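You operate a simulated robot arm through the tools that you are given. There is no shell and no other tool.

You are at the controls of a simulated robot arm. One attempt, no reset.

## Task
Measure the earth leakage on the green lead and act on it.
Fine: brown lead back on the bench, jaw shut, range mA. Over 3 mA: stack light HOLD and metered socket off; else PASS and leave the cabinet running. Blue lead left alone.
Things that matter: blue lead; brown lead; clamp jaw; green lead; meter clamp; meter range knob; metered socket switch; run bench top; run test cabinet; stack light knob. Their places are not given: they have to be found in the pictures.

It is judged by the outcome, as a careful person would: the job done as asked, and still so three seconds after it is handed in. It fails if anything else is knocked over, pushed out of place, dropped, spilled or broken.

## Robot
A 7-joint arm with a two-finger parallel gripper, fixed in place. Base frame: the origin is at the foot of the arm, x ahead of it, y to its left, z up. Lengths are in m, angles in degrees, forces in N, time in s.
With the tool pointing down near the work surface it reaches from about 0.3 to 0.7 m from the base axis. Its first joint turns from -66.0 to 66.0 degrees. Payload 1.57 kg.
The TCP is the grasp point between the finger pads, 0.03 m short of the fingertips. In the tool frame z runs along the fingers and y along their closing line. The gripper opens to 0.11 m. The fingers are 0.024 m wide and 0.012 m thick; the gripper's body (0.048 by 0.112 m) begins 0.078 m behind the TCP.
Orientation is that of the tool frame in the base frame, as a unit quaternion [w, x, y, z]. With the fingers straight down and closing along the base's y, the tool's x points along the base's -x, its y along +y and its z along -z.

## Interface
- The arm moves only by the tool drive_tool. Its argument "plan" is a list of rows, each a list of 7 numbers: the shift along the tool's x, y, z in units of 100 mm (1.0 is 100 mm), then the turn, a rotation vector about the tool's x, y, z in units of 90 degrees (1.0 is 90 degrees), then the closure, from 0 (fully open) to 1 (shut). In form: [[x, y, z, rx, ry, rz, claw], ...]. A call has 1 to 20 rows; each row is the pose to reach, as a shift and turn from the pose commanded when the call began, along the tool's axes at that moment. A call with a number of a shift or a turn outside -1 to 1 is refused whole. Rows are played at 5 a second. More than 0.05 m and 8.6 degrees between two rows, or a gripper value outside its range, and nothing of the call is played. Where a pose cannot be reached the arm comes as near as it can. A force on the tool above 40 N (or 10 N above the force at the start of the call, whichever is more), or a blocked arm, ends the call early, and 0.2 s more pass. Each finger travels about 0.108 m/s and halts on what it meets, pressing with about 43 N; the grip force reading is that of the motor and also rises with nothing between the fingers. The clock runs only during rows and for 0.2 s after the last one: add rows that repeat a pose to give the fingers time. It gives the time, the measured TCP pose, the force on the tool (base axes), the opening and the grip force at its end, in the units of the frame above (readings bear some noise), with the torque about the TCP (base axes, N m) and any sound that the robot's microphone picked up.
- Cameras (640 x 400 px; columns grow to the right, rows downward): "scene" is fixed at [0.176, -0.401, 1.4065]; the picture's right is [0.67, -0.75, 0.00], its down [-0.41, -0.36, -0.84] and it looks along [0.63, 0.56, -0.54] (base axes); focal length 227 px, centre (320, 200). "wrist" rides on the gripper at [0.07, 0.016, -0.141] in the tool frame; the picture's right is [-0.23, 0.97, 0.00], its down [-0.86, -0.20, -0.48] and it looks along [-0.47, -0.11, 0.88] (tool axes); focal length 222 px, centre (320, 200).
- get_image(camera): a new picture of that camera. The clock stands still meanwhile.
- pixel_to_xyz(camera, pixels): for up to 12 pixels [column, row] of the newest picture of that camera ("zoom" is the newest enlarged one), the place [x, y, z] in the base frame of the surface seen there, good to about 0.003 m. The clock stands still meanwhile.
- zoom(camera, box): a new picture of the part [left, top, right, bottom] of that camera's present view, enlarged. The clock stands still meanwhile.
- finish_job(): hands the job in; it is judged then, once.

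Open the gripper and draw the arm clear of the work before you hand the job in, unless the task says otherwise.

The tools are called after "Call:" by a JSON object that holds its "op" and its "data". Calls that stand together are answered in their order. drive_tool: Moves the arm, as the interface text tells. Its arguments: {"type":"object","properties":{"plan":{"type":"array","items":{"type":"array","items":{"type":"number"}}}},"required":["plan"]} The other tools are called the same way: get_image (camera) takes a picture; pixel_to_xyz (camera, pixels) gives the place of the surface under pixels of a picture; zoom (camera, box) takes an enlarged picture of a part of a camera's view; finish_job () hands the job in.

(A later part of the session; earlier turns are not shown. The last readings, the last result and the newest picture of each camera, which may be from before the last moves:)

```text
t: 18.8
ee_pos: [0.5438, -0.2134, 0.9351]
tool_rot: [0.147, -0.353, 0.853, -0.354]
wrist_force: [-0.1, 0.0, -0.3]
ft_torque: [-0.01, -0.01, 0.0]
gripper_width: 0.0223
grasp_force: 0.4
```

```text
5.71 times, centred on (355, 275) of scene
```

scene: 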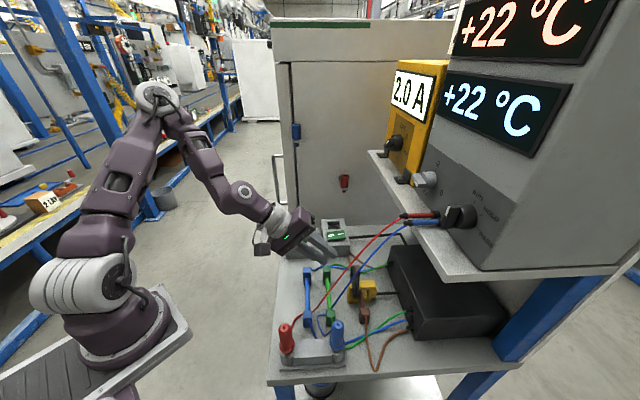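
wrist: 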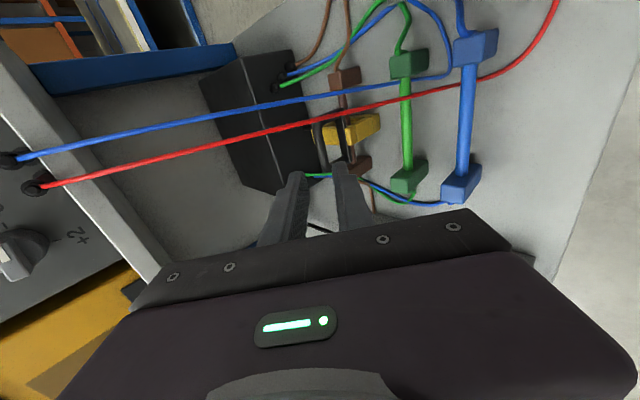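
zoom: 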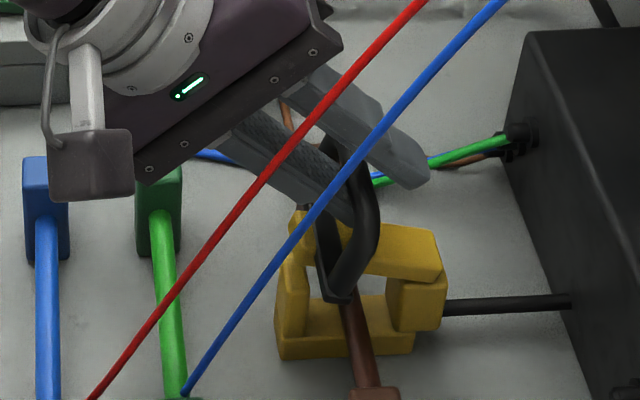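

The jaw is lifting, hinged at the right leg, with no force. I continue the arc to about 60°.

Call:
{"op": "drive_tool", "data": {"plan": [[0, -0.062, 0.024, 0, 0, 0, 0.8], [0, -0.124, 0.052, 0, 0, 0, 0.8], [0, -0.17, 0.078, 0, 0, 0, 0.8], [0, -0.21, 0.107, 0, 0, 0, 0.8], [0, -0.25, 0.135, 0, 0, 0, 0.8], [0, -0.29, 0.167, 0, 0, 0, 0.8], [0, -0.325, 0.203, 0, 0, 0, 0.8], [0, -0.36, 0.242, 0, 0, 0, 0.8], [0, -0.39, 0.28, 0, 0, 0, 0.8], [0, -0.419, 0.32, 0, 0, 0, 0.8]]}}

Call:
{"op": "zoom", "data": {"camera": "wrist", "box": [240, 60, 420, 250]}}

Call:
{"op": "zoom", "data": {"camera": "scene", "box": [320, 240, 390, 310]}}

```text
t: 21.0
ee_pos: [0.582, -0.2518, 0.9437]
tool_rot: [0.146, -0.354, 0.853, -0.354]
wrist_force: [-0.6, -0.6, 0.4]
ft_torque: [0.0, 0.02, 0.02]
gripper_width: 0.0223
grasp_force: 0.5
```

```text
2.11 times, centred on (330, 155) of wrist
```

zoom: 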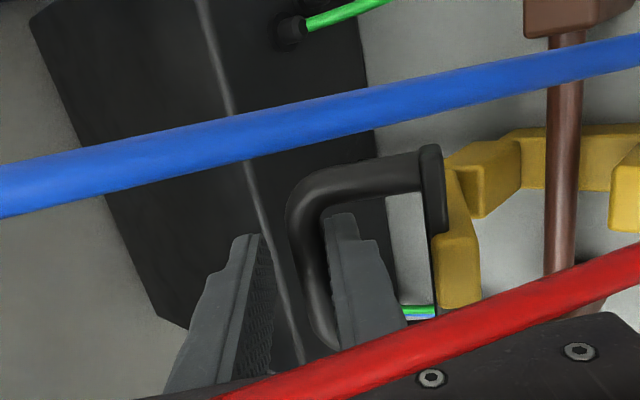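

```text
5.71 times, centred on (355, 275) of scene
```

zoom: 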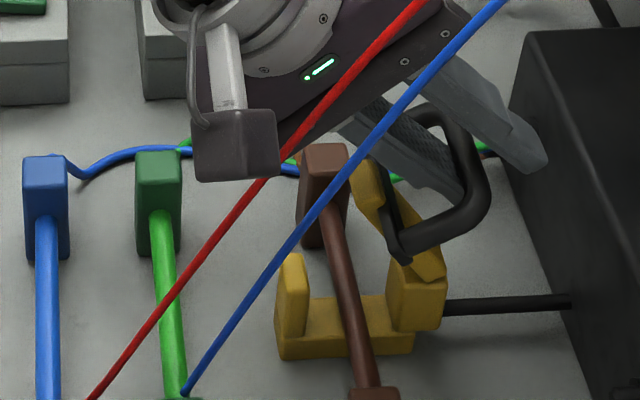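

The jaw is at about 60°. The wrist camera nears the test wires, so I tilt 15° more toward horizontal while carrying the jaw to about 78°.

Call:
{"op": "drive_tool", "data": {"plan": [[0, 0, 0, 0.042, 0, 0, 0.8], [0, 0, 0, 0.083, 0, 0, 0.8], [0, 0, 0, 0.125, 0, 0, 0.8], [0, 0, 0, 0.167, 0, 0, 0.8], [0, -0.03, 0.06, 0.167, 0, 0, 0.8], [0, -0.06, 0.12, 0.167, 0, 0, 0.8], [0, -0.09, 0.19, 0.167, 0, 0, 0.8], [0, -0.1, 0.22, 0.167, 0, 0, 0.8]]}}

Call:
{"op": "zoom", "data": {"camera": "wrist", "box": [240, 60, 420, 250]}}

Call:
{"op": "zoom", "data": {"camera": "scene", "box": [300, 200, 430, 320]}}

```text
t: 22.7
ee_pos: [0.593, -0.264, 0.9378]
tool_rot: [0.189, -0.33, 0.802, -0.461]
wrist_force: [-16.7, 18.1, 15.2]
ft_torque: [1.51, 1.53, -0.14]
gripper_width: 0.0206
grasp_force: 0.1
stopped in row 8: the force on the tool passed its limit at 51 N (the readings are from after the stop); the commanded pose is now the measured one
```

```text
2.11 times, centred on (330, 155) of wrist
```

zoom: 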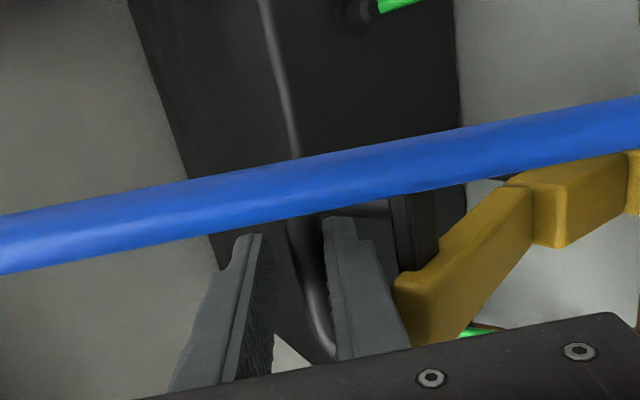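

```text
3.33 times, centred on (365, 260) of scene
```

zoom: 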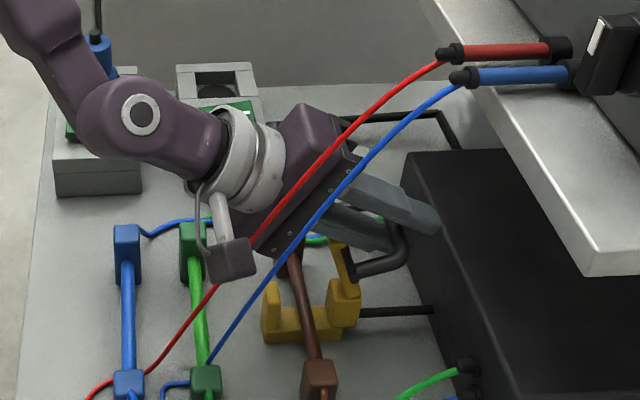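

The jaw has reached its stop (51 N), standing open at about 75°. I ease off and withdraw the fingers straight back along the tool axis.

Call:
{"op": "drive_tool", "data": {"plan": [[0, 0.01, -0.03, 0, 0, 0, 0.8], [0, 0.01, -0.08, 0, 0, 0, 0.8], [0, 0.01, -0.15, 0, 0, 0, 0.8], [0, 0.01, -0.25, 0, 0, 0, 0.8], [0, 0.01, -0.35, 0, 0, 0, 0.8], [0, 0.01, -0.5, 0, 0, 0, 0.8]]}}

Call:
{"op": "zoom", "data": {"camera": "scene", "box": [300, 200, 430, 320]}}

Call:
{"op": "get_image", "data": {"camera": "wrist"}}

```text
t: 24.1
ee_pos: [0.5623, -0.2329, 0.9608]
tool_rot: [0.19, -0.331, 0.801, -0.461]
wrist_force: [0.3, 0.1, -0.6]
ft_torque: [0.01, -0.01, -0.02]
gripper_width: 0.0218
grasp_force: 0.1
```

```text
3.33 times, centred on (365, 260) of scene
```

zoom: 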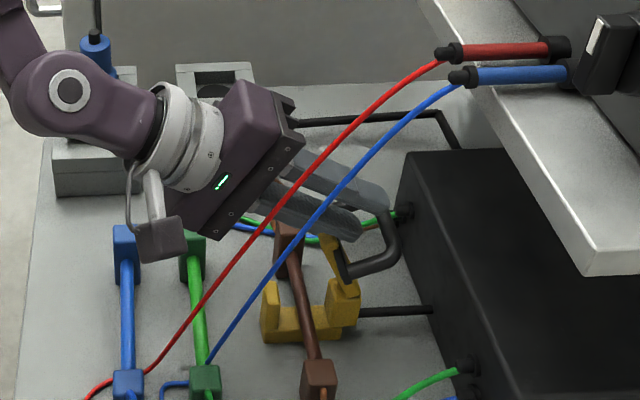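

```text
taken
```

wrist: 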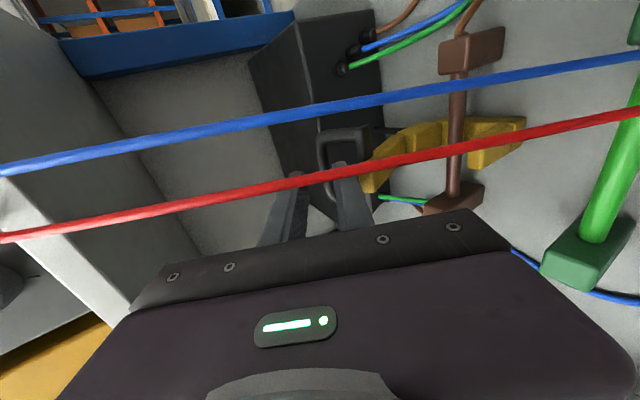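

The jaw stays open by itself. I withdraw further, then bring the tool back to vertical.

Call:
{"op": "drive_tool", "data": {"plan": [[0, 0, -0.2, 0, 0, 0, 0.8], [0, 0, -0.4, 0, 0, 0, 0.8], [0, 0, -0.6, 0, 0, 0, 0.8], [0, 0, -0.8, 0, 0, 0, 0.8], [0, 0, -1.0, 0, 0, 0, 0.8]]}}

Call:
{"op": "drive_tool", "data": {"plan": [[0, 0, 0, -0.083, 0, 0, 0.75], [0, 0, 0, -0.167, 0, 0, 0.7], [0, 0, 0, -0.25, 0, 0, 0.65], [0, 0, 0, -0.333, 0, 0, 0.6], [0, 0, 0, -0.417, 0, 0, 0.55], [0, 0, 0, -0.5, 0, 0, 0.5], [0, 0, 0, -0.583, 0, 0, 0.45], [0, 0, 0, -0.667, 0, 0, 0.4]]}}

Call:
{"op": "get_image", "data": {"camera": "wrist"}}

Call:
{"op": "zoom", "data": {"camera": "wrist", "box": [180, 60, 400, 200]}}

Call:
{"op": "zoom", "data": {"camera": "scene", "box": [300, 200, 430, 320]}}

```text
t: 25.3
ee_pos: [0.5001, -0.1737, 1.0124]
tool_rot: [0.19, -0.331, 0.801, -0.461]
wrist_force: [0.1, -0.9, 0.6]
ft_torque: [-0.01, 0.02, -0.01]
gripper_width: 0.022
grasp_force: 0.0
```

```text
t: 27.1
ee_pos: [0.5013, -0.1731, 1.0114]
tool_rot: [-0.002, -0.381, 0.924, 0.002]
wrist_force: [1.0, 0.1, -0.4]
ft_torque: [-0.03, -0.03, 0.04]
gripper_width: 0.0662
grasp_force: 0.1
```

```text
taken
```

wrist: 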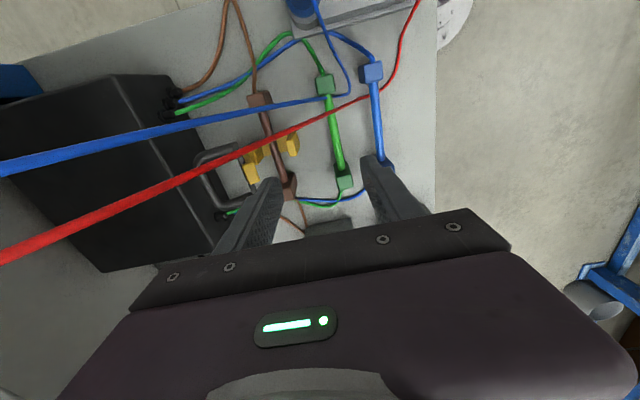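

```text
2.86 times, centred on (290, 130) of wrist
```

zoom: 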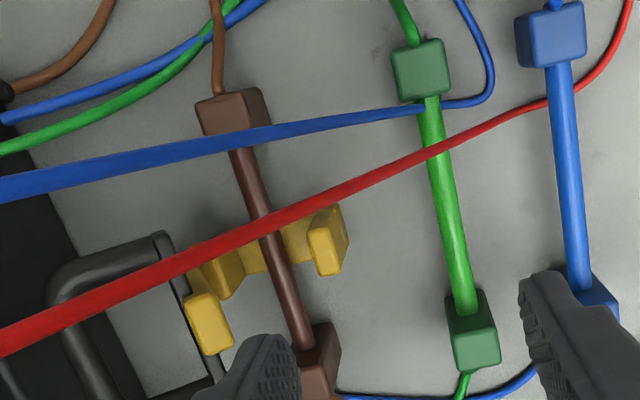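

```text
3.33 times, centred on (365, 260) of scene
```

zoom: 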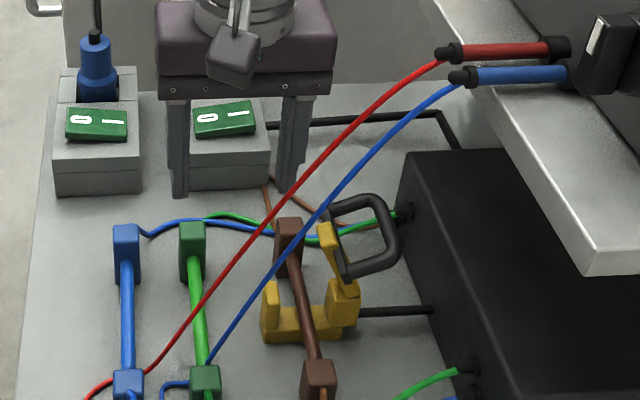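

I measure the brown far block, the open jaw and the rod in this view.

Call:
{"op": "zoom", "data": {"camera": "wrist", "box": [220, 80, 320, 220]}}

Call:
{"op": "pixel_to_xyz", "data": {"camera": "wrist", "pixels": [[289, 190], [293, 179], [286, 184], [281, 165], [272, 145], [265, 120], [256, 100], [264, 98], [252, 172], [250, 163], [293, 145], [262, 152]]}}

Call:
{"op": "pixel_to_xyz", "data": {"camera": "wrist", "pixels": [[344, 183], [345, 173], [340, 155], [333, 115], [326, 85], [371, 72], [386, 160], [210, 155], [205, 185]]}}

```text
2.86 times, centred on (270, 150) of wrist
```

zoom: 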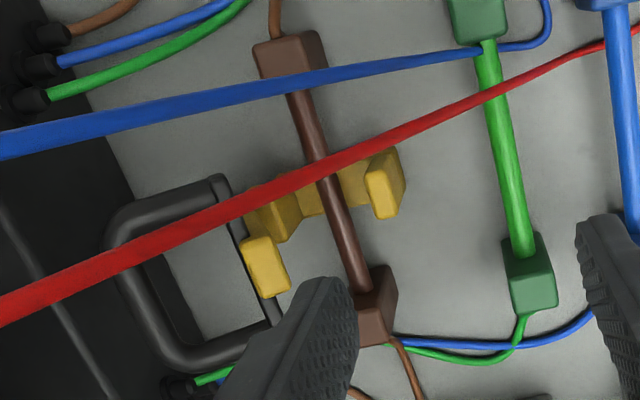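

```text
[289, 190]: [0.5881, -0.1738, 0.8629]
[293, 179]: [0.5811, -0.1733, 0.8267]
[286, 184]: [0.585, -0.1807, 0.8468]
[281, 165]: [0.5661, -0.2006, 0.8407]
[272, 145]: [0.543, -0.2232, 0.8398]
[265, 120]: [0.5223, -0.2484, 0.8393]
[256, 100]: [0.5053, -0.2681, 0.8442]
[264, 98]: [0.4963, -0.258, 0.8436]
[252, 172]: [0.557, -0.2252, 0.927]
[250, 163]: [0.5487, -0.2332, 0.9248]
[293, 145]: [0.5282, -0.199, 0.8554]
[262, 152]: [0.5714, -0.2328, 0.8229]
```

```text
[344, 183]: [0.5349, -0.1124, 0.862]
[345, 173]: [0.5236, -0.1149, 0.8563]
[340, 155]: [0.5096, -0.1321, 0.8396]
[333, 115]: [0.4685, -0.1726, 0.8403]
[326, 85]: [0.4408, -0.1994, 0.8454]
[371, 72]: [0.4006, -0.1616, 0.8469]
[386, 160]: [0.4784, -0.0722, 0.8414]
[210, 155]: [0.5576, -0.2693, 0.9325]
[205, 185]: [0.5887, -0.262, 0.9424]
```

Brown rod is at v≈0.543 and its far block centre at u≈0.298 (x 0.595,y -0.173), top z 0.863; the open jaw's tip is at v≈0.553. I move above the far block, first along u, then v, then part way down.

Call:
{"op": "drive_tool", "data": {"plan": [[-0.2, 0, 0, 0, 0, 0, 0.4], [-0.4, 0, 0, 0, 0, 0, 0.4], [-0.55, -0.1, 0, 0, 0, 0, 0.4], [-0.68, -0.25, 0, 0, 0, 0, 0.4], [-0.68, -0.45, 0, 0, 0, 0, 0.4], [-0.68, -0.66, 0, 0, 0, 0, 0.4], [-0.68, -0.66, 0.2, 0, 0, 0, 0.4], [-0.68, -0.66, 0.4, 0, 0, 0, 0.4], [-0.68, -0.66, 0.6, 0, 0, 0, 0.4], [-0.68, -0.66, 0.6, 0, 0, 0, 0.4]]}}

Call:
{"op": "get_image", "data": {"camera": "wrist"}}

Call:
{"op": "zoom", "data": {"camera": "scene", "box": [290, 200, 420, 320]}}

```text
t: 29.3
ee_pos: [0.5966, -0.1721, 0.9503]
tool_rot: [-0.002, -0.382, 0.924, 0.002]
wrist_force: [0.2, 1.0, 1.0]
ft_torque: [-0.04, -0.03, 0.04]
gripper_width: 0.066
grasp_force: 0.1
```

```text
taken
```

wrist: 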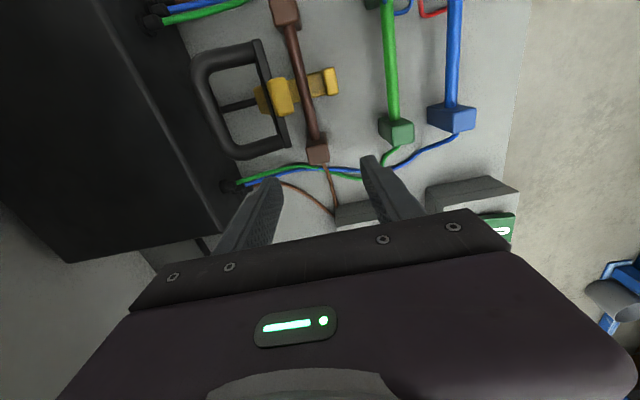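

```text
3.33 times, centred on (355, 260) of scene
```

zoom: 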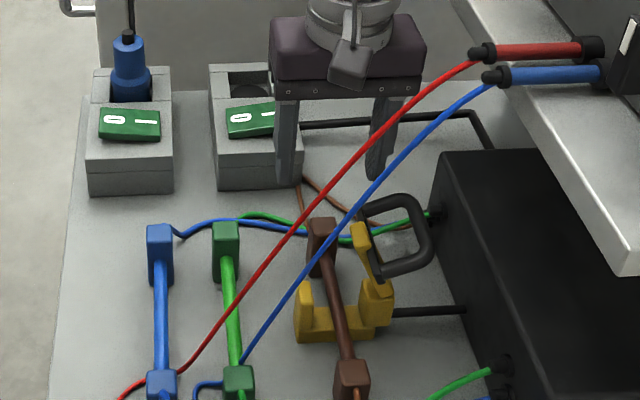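

The far block is at wrist (318,153). I measure it and the clamp again from this closer view.

Call:
{"op": "zoom", "data": {"camera": "wrist", "box": [180, 20, 440, 200]}}

Call:
{"op": "pixel_to_xyz", "data": {"camera": "wrist", "pixels": [[318, 157], [310, 157], [327, 155], [315, 143], [304, 100], [278, 90], [287, 95], [332, 80], [399, 134], [389, 132], [410, 131], [395, 122]]}}

Call:
{"op": "pixel_to_xyz", "data": {"camera": "wrist", "pixels": [[298, 80], [336, 82], [325, 80], [262, 98], [235, 155], [200, 90], [284, 130], [262, 50], [316, 98], [330, 95], [295, 60], [392, 70]]}}

```text
2.22 times, centred on (310, 110) of wrist
```

zoom: 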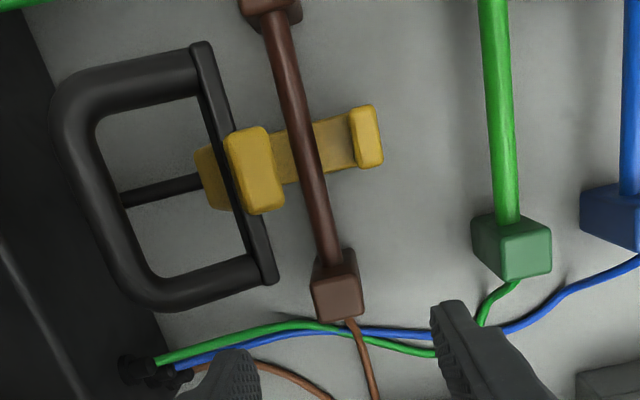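

```text
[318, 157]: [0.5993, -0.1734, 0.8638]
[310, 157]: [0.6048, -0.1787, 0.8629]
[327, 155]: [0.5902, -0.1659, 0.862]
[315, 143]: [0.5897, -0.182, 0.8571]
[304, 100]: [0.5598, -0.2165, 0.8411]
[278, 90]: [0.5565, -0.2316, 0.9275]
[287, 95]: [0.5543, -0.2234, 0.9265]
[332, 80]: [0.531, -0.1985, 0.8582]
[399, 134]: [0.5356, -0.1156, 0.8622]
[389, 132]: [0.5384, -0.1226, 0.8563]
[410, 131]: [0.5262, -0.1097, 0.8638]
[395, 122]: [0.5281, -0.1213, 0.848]
```

```text
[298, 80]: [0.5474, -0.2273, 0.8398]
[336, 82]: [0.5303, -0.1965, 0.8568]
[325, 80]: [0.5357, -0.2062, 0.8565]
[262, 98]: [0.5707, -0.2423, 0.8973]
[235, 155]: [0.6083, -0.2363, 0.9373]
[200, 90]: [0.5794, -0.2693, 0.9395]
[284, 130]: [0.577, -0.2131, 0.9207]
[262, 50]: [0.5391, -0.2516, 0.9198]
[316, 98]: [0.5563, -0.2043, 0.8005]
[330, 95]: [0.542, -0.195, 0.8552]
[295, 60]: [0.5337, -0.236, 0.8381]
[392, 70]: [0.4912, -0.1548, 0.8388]
```

Brown far block centre: u 0.300, v 0.545. I descend 100 mm around it with fingers open 66 mm, then close.

Call:
{"op": "drive_tool", "data": {"plan": [[0, -0.01, 0.2, 0, 0, 0, 0.4], [0, -0.01, 0.4, 0, 0, 0, 0.4], [0, -0.01, 0.6, 0, 0, 0, 0.4], [0, -0.01, 0.8, 0, 0, 0, 0.4], [0, -0.01, 1.0, 0, 0, 0, 0.4], [0, -0.01, 1.0, 0, 0, 0, 0.5], [0, -0.01, 1.0, 0, 0, 0, 0.6], [0, -0.01, 1.0, 0, 0, 0, 0.7], [0, -0.01, 1.0, 0, 0, 0, 0.8], [0, -0.01, 1.0, 0, 0, 0, 0.9], [0, -0.01, 1.0, 0, 0, 0, 1.0], [0, -0.01, 1.0, 0, 0, 0, 1.0]]}}

Call:
{"op": "get_image", "data": {"camera": "wrist"}}

Call:
{"op": "zoom", "data": {"camera": "scene", "box": [290, 200, 420, 320]}}

```text
t: 31.9
ee_pos: [0.5971, -0.1735, 0.8502]
tool_rot: [0.0, -0.382, 0.924, 0.002]
wrist_force: [0.6, 0.3, 0.2]
ft_torque: [-0.02, -0.03, 0.0]
gripper_width: 0.0235
grasp_force: 35.6
```

```text
taken
```

wrist: 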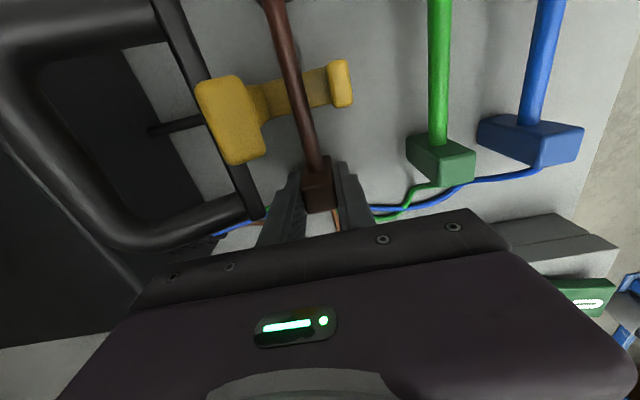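

```text
3.33 times, centred on (355, 260) of scene
```

zoom: 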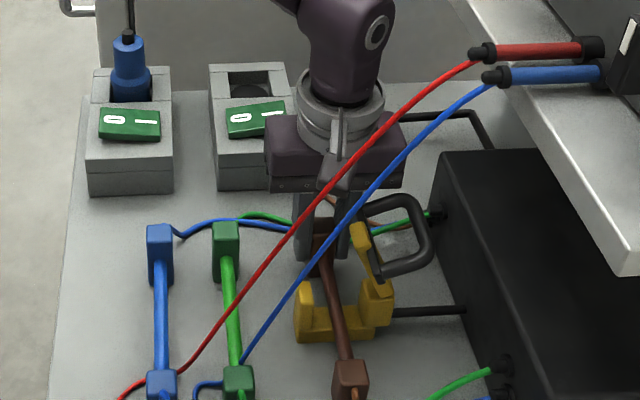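

The block is gripped (width 23.5 mm). I lift 50 mm with a slight drift away from the jaw, then pause to check.

Call:
{"op": "drive_tool", "data": {"plan": [[0, 0, -0.08, 0, 0, 0, 1], [0, 0.02, -0.16, 0, 0, 0, 1], [0, 0.04, -0.24, 0, 0, 0, 1], [0, 0.06, -0.32, 0, 0, 0, 1], [0, 0.07, -0.4, 0, 0, 0, 1], [0, 0.07, -0.5, 0, 0, 0, 1]]}}

Call:
{"op": "get_image", "data": {"camera": "wrist"}}

Call:
{"op": "zoom", "data": {"camera": "scene", "box": [290, 200, 420, 320]}}

```text
t: 33.3
ee_pos: [0.5917, -0.1674, 0.9012]
tool_rot: [0.0, -0.381, 0.924, 0.002]
wrist_force: [-0.2, -0.7, -0.4]
ft_torque: [0.02, 0.0, 0.01]
gripper_width: 0.0231
grasp_force: 35.3
```

```text
taken
```

wrist: 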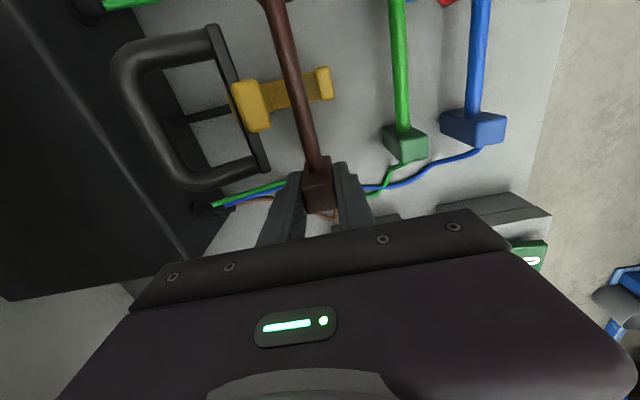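

```text
3.33 times, centred on (355, 260) of scene
```

zoom: 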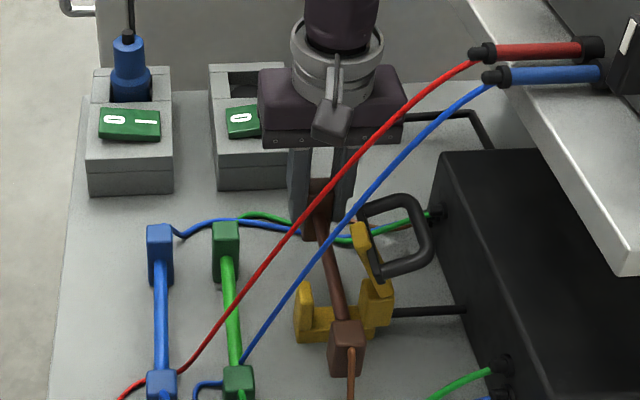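

The brown lead is clear of the clamp. I carry it to v≈0.50, between the green lead and the clamp, and lower it to the bench.

Call:
{"op": "drive_tool", "data": {"plan": [[0, 0.09, 0, 0, 0, 0, 1], [0, 0.18, 0, 0, 0, 0, 1], [0, 0.28, 0, 0, 0, 0, 1], [0, 0.37, 0, 0, 0, 0, 1], [0, 0.37, 0.1, 0, 0, 0, 1], [0, 0.37, 0.2, 0, 0, 0, 1], [0, 0.37, 0.3, 0, 0, 0, 1]]}}

Call:
{"op": "get_image", "data": {"camera": "wrist"}}

Call:
{"op": "zoom", "data": {"camera": "scene", "box": [290, 200, 420, 320]}}

```text
t: 34.9
ee_pos: [0.5634, -0.1409, 0.8718]
tool_rot: [-0.001, -0.382, 0.924, 0.002]
wrist_force: [0.0, 0.1, -0.3]
ft_torque: [0.03, -0.01, -0.04]
gripper_width: 0.0234
grasp_force: 35.8
```

```text
taken
```

wrist: 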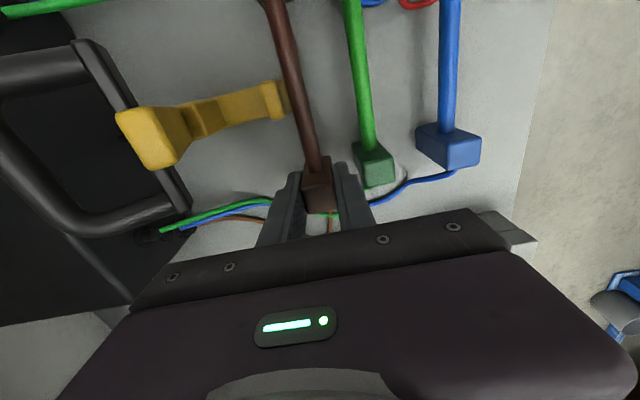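

```text
3.33 times, centred on (355, 260) of scene
```

zoom: 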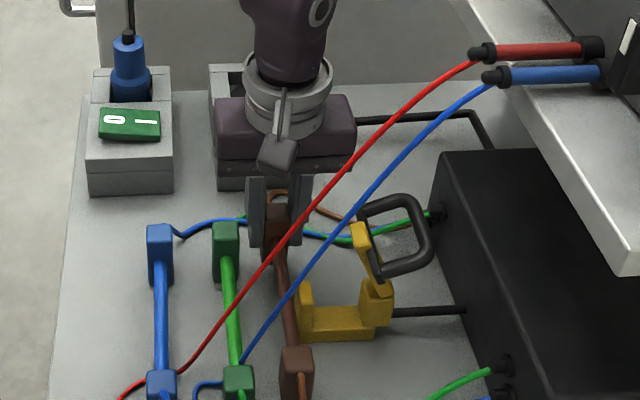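

The brown lead hangs next to the clamp's left leg, clear of both the leg and the green block. I lower the last 21 mm and release gently by 3 mm per side.

Call:
{"op": "drive_tool", "data": {"plan": [[0, 0, 0.1, 0, 0, 0, 1], [0, 0, 0.18, 0, 0, 0, 1], [0, 0, 0.205, 0, 0, 0, 1], [0, 0, 0.205, 0, 0, 0, 1]]}}

Call:
{"op": "zoom", "data": {"camera": "scene", "box": [310, 240, 380, 330]}}

Call:
{"op": "get_image", "data": {"camera": "wrist"}}

```text
t: 35.9
ee_pos: [0.5676, -0.1407, 0.8515]
tool_rot: [0.0, -0.382, 0.924, 0.001]
wrist_force: [0.3, 0.9, 4.0]
ft_torque: [-0.18, 0.19, -0.05]
gripper_width: 0.0233
grasp_force: 35.7
```

```text
4.44 times, centred on (345, 285) of scene
```

zoom: 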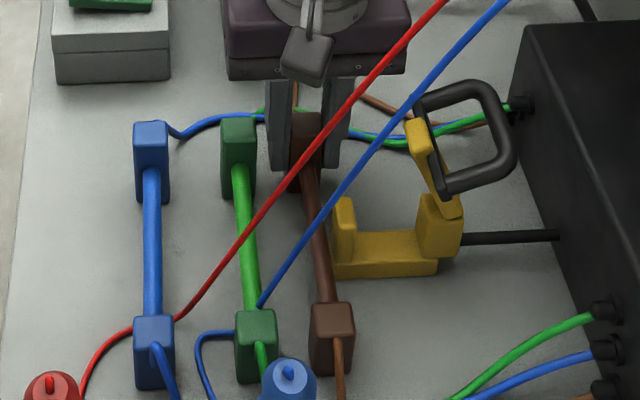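

```text
taken
```

wrist: 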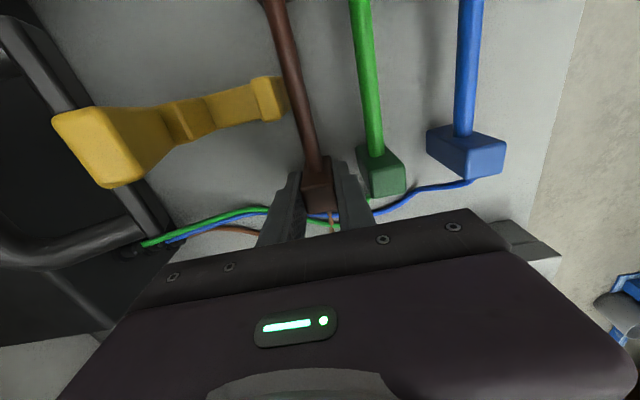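

It rests on the bench (4 N upward). I open by a few millimetres and rise.

Call:
{"op": "drive_tool", "data": {"plan": [[0, 0, 0.2, 0, 0, 0, 0.85], [0, 0, 0.2, 0, 0, 0, 0.76], [0, 0, 0.2, 0, 0, 0, 0.73], [0, 0, 0.2, 0, 0, 0, 0.73], [0, 0, 0.1, 0, 0, 0, 0.73], [0, 0, -0.1, 0, 0, 0, 0.73], [0, 0, -0.3, 0, 0, 0, 0.73], [0, 0, -0.5, 0, 0, 0, 0.73], [0, 0, -0.7, 0, 0, 0, 0.73]]}}

Call:
{"op": "get_image", "data": {"camera": "wrist"}}

Call:
{"op": "zoom", "data": {"camera": "scene", "box": [310, 240, 380, 330]}}

```text
t: 37.9
ee_pos: [0.568, -0.1409, 0.9196]
tool_rot: [0.0, -0.382, 0.924, 0.001]
wrist_force: [-0.6, -0.6, 0.5]
ft_torque: [0.04, 0.02, 0.02]
gripper_width: 0.0296
grasp_force: 0.0
```

```text
taken
```

wrist: 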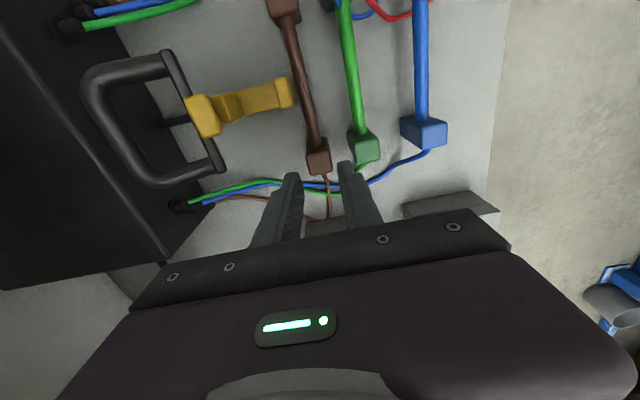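

```text
4.44 times, centred on (345, 285) of scene
```

zoom: 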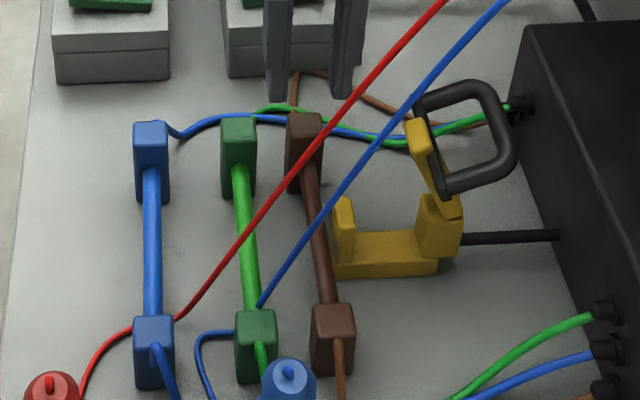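

Brown is down. I measure the brown and green blocks and the gap before taking the green one.

Call:
{"op": "zoom", "data": {"camera": "wrist", "box": [240, 60, 440, 190]}}

Call:
{"op": "pixel_to_xyz", "data": {"camera": "zoom", "pixels": [[235, 330], [260, 325], [285, 318], [370, 295], [395, 290], [418, 285], [190, 170], [355, 120], [345, 280], [180, 100], [275, 250], [160, 110]]}}

```text
3.08 times, centred on (340, 125) of wrist
```

zoom: 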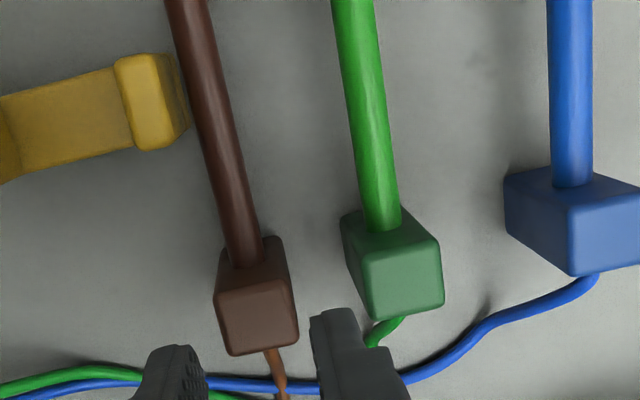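

```text
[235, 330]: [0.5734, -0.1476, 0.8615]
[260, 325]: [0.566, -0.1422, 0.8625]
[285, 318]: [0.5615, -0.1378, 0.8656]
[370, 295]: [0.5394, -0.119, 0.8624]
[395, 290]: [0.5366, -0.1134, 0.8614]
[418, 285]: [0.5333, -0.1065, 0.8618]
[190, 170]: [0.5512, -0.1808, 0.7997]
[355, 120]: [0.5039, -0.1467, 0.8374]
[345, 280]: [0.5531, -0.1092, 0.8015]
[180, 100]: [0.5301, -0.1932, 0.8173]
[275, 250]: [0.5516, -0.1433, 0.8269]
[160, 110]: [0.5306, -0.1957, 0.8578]
```

The gap between the green block (edge v≈0.470) and brown block (edge ≈0.489) is 19 mm, enough for one 12 mm finger. I move above the green block and check alignment before descending.

Call:
{"op": "drive_tool", "data": {"plan": [[0, 0.1, 0, 0, 0, 0, 0.73], [0, 0.2, 0, 0, 0, 0, 0.73], [0, 0.3, 0, 0, 0, 0, 0.73], [0, 0.42, 0, 0, 0, 0, 0.73], [0, 0.42, 0.1, 0, 0, 0, 0.73], [0, 0.42, 0.15, 0, 0, 0, 0.73]]}}

Call:
{"op": "zoom", "data": {"camera": "wrist", "box": [240, 80, 440, 250]}}

Call:
{"op": "zoom", "data": {"camera": "scene", "box": [310, 240, 380, 330]}}

```text
t: 39.3
ee_pos: [0.5379, -0.1105, 0.9051]
tool_rot: [-0.001, -0.382, 0.924, 0.002]
wrist_force: [0.0, -1.1, 0.0]
ft_torque: [-0.03, -0.02, 0.03]
gripper_width: 0.0297
grasp_force: 0.0
```

```text
2.35 times, centred on (340, 165) of wrist
```

zoom: 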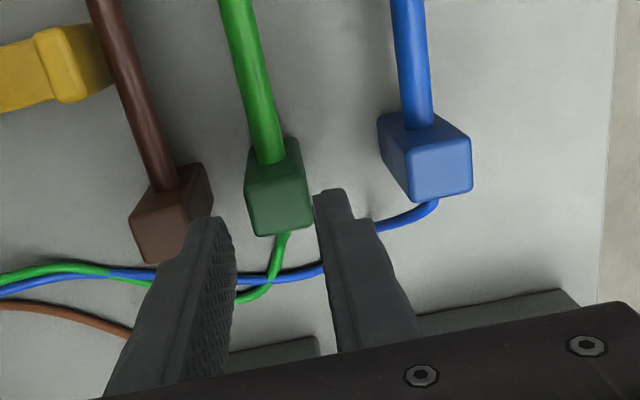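

```text
4.44 times, centred on (345, 285) of scene
```

zoom: 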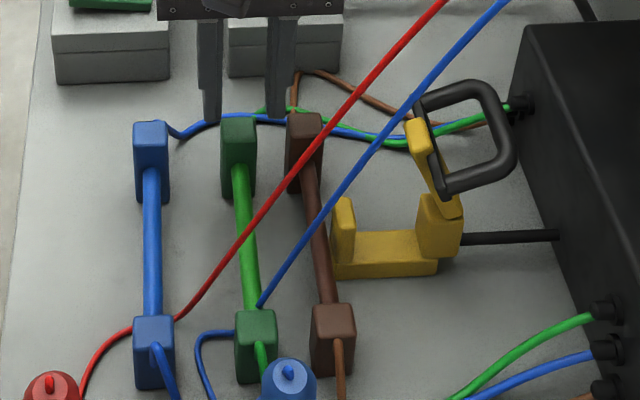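

I measure the fingertip and block edges in this zoomed view.

Call:
{"op": "zoom", "data": {"camera": "wrist", "box": [270, 120, 370, 190]}}

Call:
{"op": "pixel_to_xyz", "data": {"camera": "zoom", "pixels": [[150, 245], [120, 250], [395, 180], [420, 180], [165, 200], [350, 170], [340, 230], [190, 290], [45, 190], [30, 290], [90, 240], [380, 250]]}}

```text
5.71 times, centred on (320, 155) of wrist
```

zoom: 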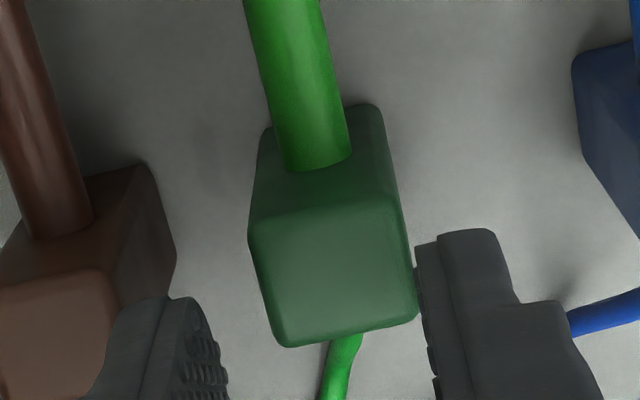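

```text
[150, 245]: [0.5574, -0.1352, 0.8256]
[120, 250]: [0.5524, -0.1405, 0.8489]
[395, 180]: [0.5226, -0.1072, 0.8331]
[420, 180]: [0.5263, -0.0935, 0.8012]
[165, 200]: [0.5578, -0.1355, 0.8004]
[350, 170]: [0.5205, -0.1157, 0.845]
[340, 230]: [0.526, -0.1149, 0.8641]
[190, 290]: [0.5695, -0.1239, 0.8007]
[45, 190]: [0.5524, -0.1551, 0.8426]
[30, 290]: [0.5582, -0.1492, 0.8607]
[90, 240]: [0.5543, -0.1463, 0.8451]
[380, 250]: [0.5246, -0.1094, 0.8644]
```

Green's faces are at v 0.4455 and 0.469, brown's face at 0.4895. I shift 1.5 mm to -v, open to 32 mm, descend 55 mm and close.

Call:
{"op": "drive_tool", "data": {"plan": [[0.02, 0.015, 0, 0, 0, 0, 0.71], [0.02, 0.015, 0.1, 0, 0, 0, 0.71], [0.02, 0.015, 0.2, 0, 0, 0, 0.71], [0.02, 0.015, 0.3, 0, 0, 0, 0.71], [0.02, 0.015, 0.4, 0, 0, 0, 0.71], [0.02, 0.015, 0.55, 0, 0, 0, 0.71], [0.02, 0.015, 0.55, 0, 0, 0, 0.8], [0.02, 0.015, 0.55, 0, 0, 0, 0.9], [0.02, 0.015, 0.55, 0, 0, 0, 1.0], [0.02, 0.015, 0.55, 0, 0, 0, 1.0]]}}

Call:
{"op": "zoom", "data": {"camera": "wrist", "box": [240, 80, 440, 250]}}

Call:
{"op": "zoom", "data": {"camera": "scene", "box": [310, 240, 380, 330]}}

```text
t: 41.5
ee_pos: [0.5322, -0.1096, 0.8515]
tool_rot: [0.001, -0.382, 0.924, 0.002]
wrist_force: [0.2, 1.5, 5.2]
ft_torque: [0.0, 0.0, -0.01]
gripper_width: 0.023
grasp_force: 35.7
```

```text
2.35 times, centred on (340, 165) of wrist
```

zoom: 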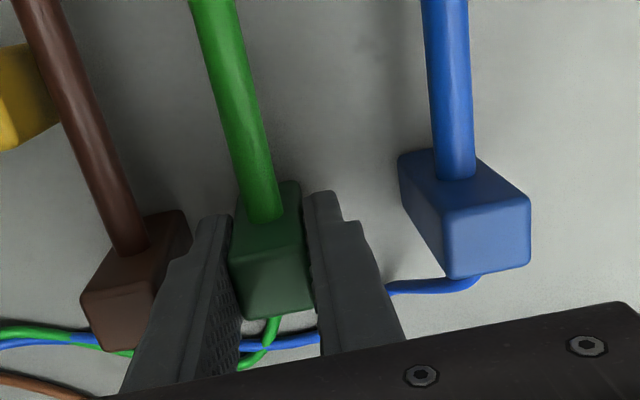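

```text
4.44 times, centred on (345, 285) of scene
```

zoom: 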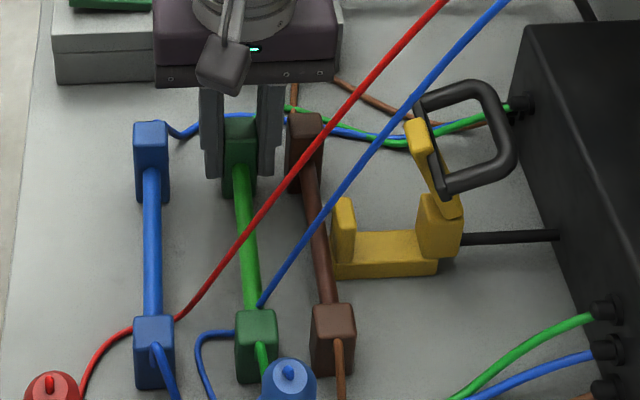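

Green is gripped. Before lifting, I check how the red and blue test wires pass near the green near-block.

Call:
{"op": "zoom", "data": {"camera": "scene", "box": [315, 295, 363, 325]}}

Call:
{"op": "pixel_to_xyz", "data": {"camera": "zoom", "pixels": [[260, 50], [215, 130], [275, 70], [180, 130], [170, 200], [200, 40], [110, 110], [320, 30], [240, 120]]}}

Call:
{"op": "get_image", "data": {"camera": "wrist"}}

Call:
{"op": "zoom", "data": {"camera": "wrist", "box": [230, 0, 400, 110]}}

```text
13.33 times, centred on (339, 310) of scene
```

zoom: 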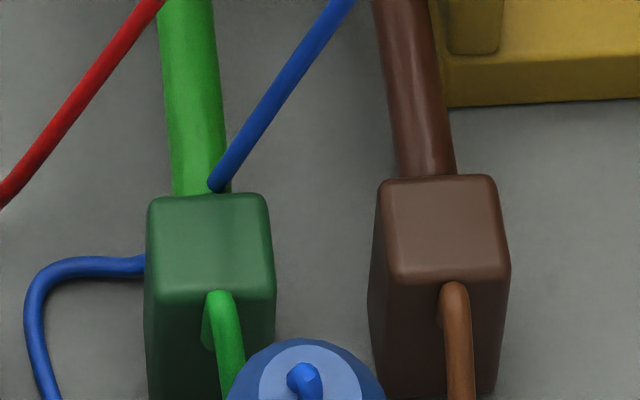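

```text
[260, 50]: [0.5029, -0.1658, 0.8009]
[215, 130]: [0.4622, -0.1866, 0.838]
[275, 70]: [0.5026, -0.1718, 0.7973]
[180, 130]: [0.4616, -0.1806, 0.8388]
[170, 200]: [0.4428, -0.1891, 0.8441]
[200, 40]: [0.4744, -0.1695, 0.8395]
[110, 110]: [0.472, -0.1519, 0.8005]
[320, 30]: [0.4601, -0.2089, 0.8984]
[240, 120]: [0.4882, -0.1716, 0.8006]
```

```text
taken
```

wrist: 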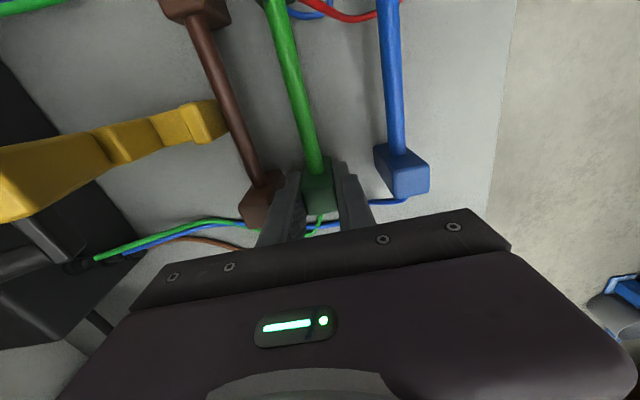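

```text
3.64 times, centred on (315, 55) of wrist
```

zoom: 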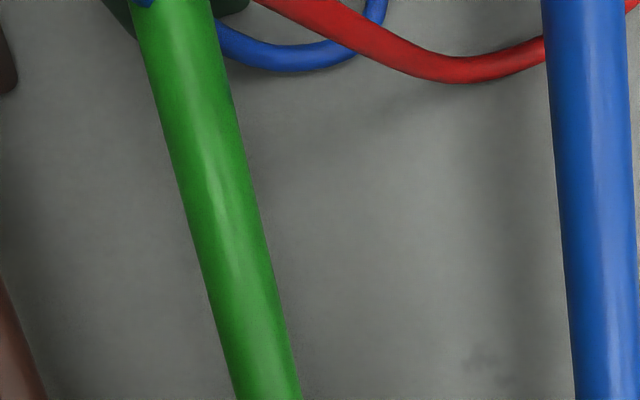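

The blue test wire passes straight through the green block and the red through the blue rod, so the wires are drawn only and are not obstacles. I lift the green lead 85 mm.

Call:
{"op": "drive_tool", "data": {"plan": [[0, 0, -0.12, 0, 0, 0, 1], [0, -0.01, -0.25, 0, 0, 0, 1], [0, -0.01, -0.4, 0, 0, 0, 1], [0, -0.01, -0.55, 0, 0, 0, 1], [0, -0.01, -0.7, 0, 0, 0, 1], [0, -0.01, -0.85, 0, 0, 0, 1], [0, -0.01, -0.88, 0, 0, 0, 1]]}}

Call:
{"op": "zoom", "data": {"camera": "scene", "box": [290, 200, 420, 330]}}

Call:
{"op": "get_image", "data": {"camera": "wrist"}}

```text
t: 43.1
ee_pos: [0.5351, -0.1119, 0.9379]
tool_rot: [0.0, -0.381, 0.924, 0.001]
wrist_force: [-0.5, 0.3, -0.3]
ft_torque: [0.02, -0.04, 0.02]
gripper_width: 0.0233
grasp_force: 35.9
```

```text
3.08 times, centred on (355, 265) of scene
```

zoom: 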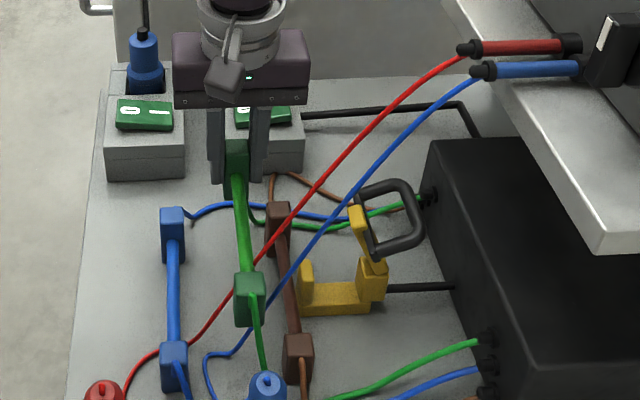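

```text
taken
```

wrist: 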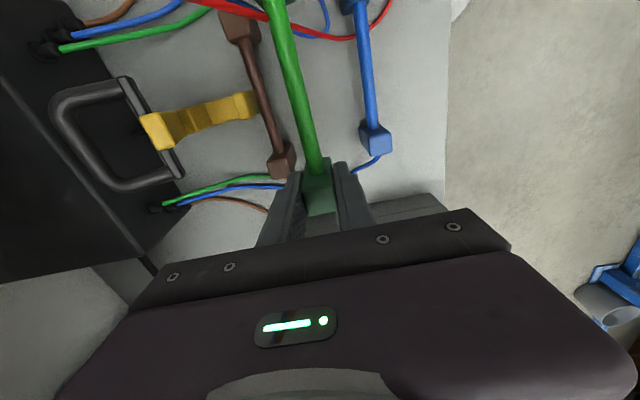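

The green lead is aligned and free. I carry it over the brown lead to above the clamp, stopping 50 mm above its seat.

Call:
{"op": "drive_tool", "data": {"plan": [[0, -0.15, 0, 0, 0, 0, 1], [0, -0.3, 0, 0, 0, 0, 1], [0, -0.45, 0, 0, 0, 0, 1], [0, -0.6, 0, 0, 0, 0, 1], [0, -0.725, 0, 0, 0, 0, 1], [0, -0.75, 0.12, 0, 0, 0, 1], [0, -0.77, 0.24, 0, 0, 0, 1], [0, -0.795, 0.36, 0, 0, 0, 1], [0, -0.795, 0.36, 0, 0, 0, 1]]}}

Call:
{"op": "zoom", "data": {"camera": "scene", "box": [310, 220, 410, 320]}}

Call:
{"op": "get_image", "data": {"camera": "wrist"}}

```text
t: 45.1
ee_pos: [0.592, -0.1664, 0.901]
tool_rot: [0.0, -0.381, 0.925, 0.002]
wrist_force: [0.1, -0.1, -0.7]
ft_torque: [0.01, -0.01, 0.03]
gripper_width: 0.0229
grasp_force: 35.6
```

```text
4.00 times, centred on (360, 270) of scene
```

zoom: 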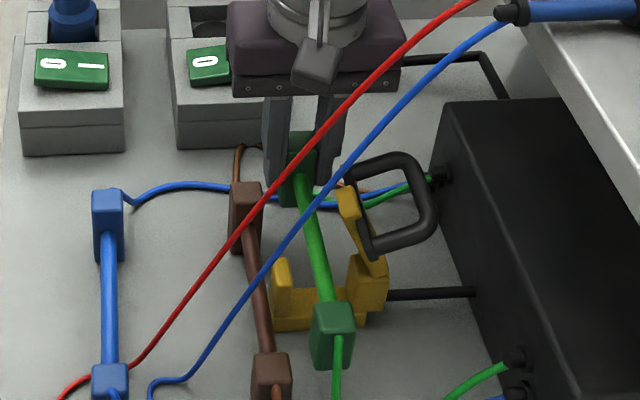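

```text
taken
```

wrist: 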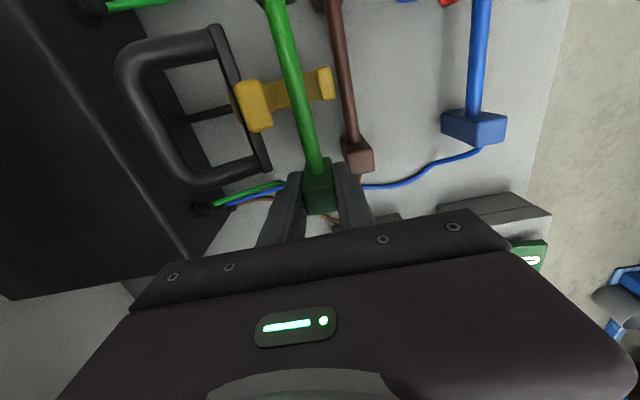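

Aligned as brown was. I lower it into the clamp the same way and stop at bench contact.

Call:
{"op": "drive_tool", "data": {"plan": [[0, -0.02, 0.1, 0, 0, 0, 1], [0, -0.04, 0.2, 0, 0, 0, 1], [0, -0.06, 0.3, 0, 0, 0, 1], [0, -0.075, 0.4, 0, 0, 0, 1], [0, -0.075, 0.46, 0, 0, 0, 1], [0, -0.075, 0.495, 0, 0, 0, 1], [0, -0.075, 0.495, 0, 0, 0, 1]]}}

Call:
{"op": "zoom", "data": {"camera": "scene", "box": [310, 220, 410, 320]}}

Call:
{"op": "get_image", "data": {"camera": "wrist"}}

```text
t: 46.7
ee_pos: [0.5944, -0.1735, 0.8541]
tool_rot: [-0.001, -0.381, 0.924, 0.002]
wrist_force: [-0.2, 0.4, -0.5]
ft_torque: [0.01, 0.02, 0.0]
gripper_width: 0.0232
grasp_force: 35.8
```

```text
4.00 times, centred on (360, 270) of scene
```

zoom: 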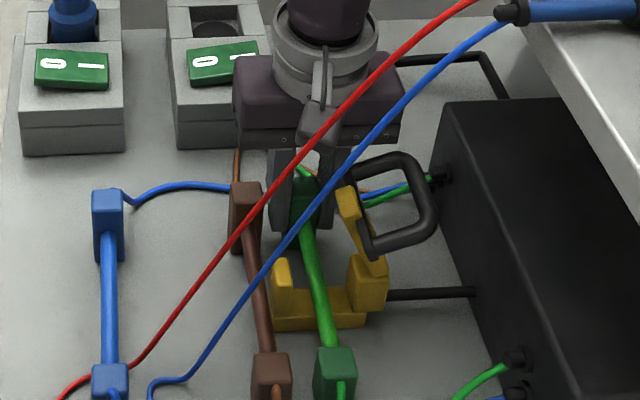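

```text
taken
```

wrist: 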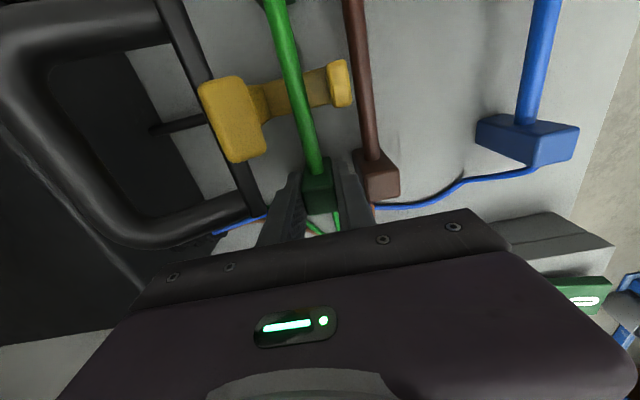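

Not quite on the bench yet; I lower 3 mm, open to 30 mm and rise 80 mm.

Call:
{"op": "drive_tool", "data": {"plan": [[0, 0, 0.03, 0, 0, 0, 1], [0, 0, 0.03, 0, 0, 0, 1], [0, 0, 0.03, 0, 0, 0, 0.85], [0, 0, 0.03, 0, 0, 0, 0.73], [0, 0, 0.03, 0, 0, 0, 0.73], [0, 0, -0.1, 0, 0, 0, 0.73], [0, 0, -0.3, 0, 0, 0, 0.73], [0, 0, -0.5, 0, 0, 0, 0.73], [0, 0, -0.8, 0, 0, 0, 0.73]]}}

Call:
{"op": "zoom", "data": {"camera": "scene", "box": [310, 220, 410, 320]}}

Call:
{"op": "get_image", "data": {"camera": "wrist"}}

```text
t: 48.7
ee_pos: [0.5975, -0.171, 0.9349]
tool_rot: [-0.001, -0.382, 0.924, 0.0]
wrist_force: [-1.0, 0.6, 0.1]
ft_torque: [0.02, 0.04, 0.01]
gripper_width: 0.0295
grasp_force: 0.1
```

```text
4.00 times, centred on (360, 270) of scene
```

zoom: 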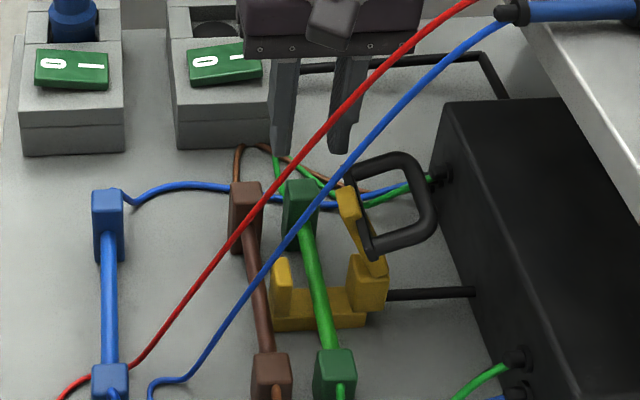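

```text
taken
```

wrist: 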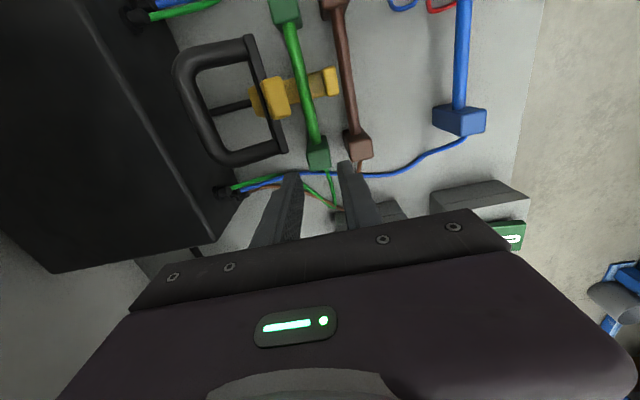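

The green lead lies in the clamp. Now I go back, vertical first, to the retract point of the handle approach (0.500,-0.174,1.012), to close the jaw.

Call:
{"op": "drive_tool", "data": {"plan": [[0, 0, -0.25, 0, 0, 0, 0.73], [0, 0, -0.5, 0, 0, 0, 0.73], [0, 0.1, -0.77, 0, 0, 0, 0.75], [0, 0.4, -0.77, 0, 0, 0, 0.8], [0, 0.67, -0.77, 0, 0, 0, 0.8], [0.3, 0.67, -0.77, 0, 0, 0, 0.8], [0.6, 0.67, -0.77, 0, 0, 0, 0.8], [0.705, 0.67, -0.77, 0, 0, 0, 0.8], [0.705, 0.67, -0.77, 0, 0, 0, 0.8]]}}

Call:
{"op": "drive_tool", "data": {"plan": [[0, 0, 0, 0.083, 0, 0, 0.8], [0, 0, 0, 0.167, 0, 0, 0.8], [0, 0, 0, 0.25, 0, 0, 0.8], [0, 0, 0, 0.333, 0, 0, 0.8], [0, 0, 0, 0.417, 0, 0, 0.8], [0, 0, 0, 0.5, 0, 0, 0.8], [0, 0, 0, 0.583, 0, 0, 0.8], [0, 0, 0, 0.667, 0, 0, 0.8], [0, 0, 0, 0.667, 0, 0, 0.8]]}}

Call:
{"op": "get_image", "data": {"camera": "wrist"}}

Call:
{"op": "get_image", "data": {"camera": "scene"}}

```text
t: 50.7
ee_pos: [0.4985, -0.1747, 1.0087]
tool_rot: [-0.001, -0.382, 0.924, 0.002]
wrist_force: [0.7, 0.2, -0.7]
ft_torque: [-0.02, -0.02, 0.01]
gripper_width: 0.0224
grasp_force: 0.2
```

```text
t: 52.7
ee_pos: [0.4987, -0.1757, 1.0105]
tool_rot: [0.191, -0.33, 0.801, -0.462]
wrist_force: [0.5, 0.5, 0.4]
ft_torque: [-0.01, 0.0, -0.01]
gripper_width: 0.0218
grasp_force: 0.0
```

```text
taken
```

wrist: 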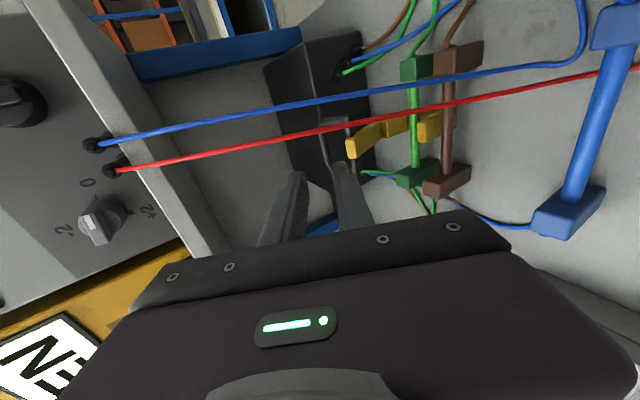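

```text
taken
```

scene: 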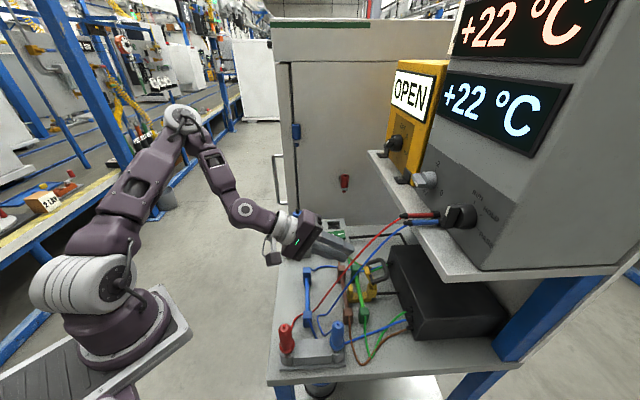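

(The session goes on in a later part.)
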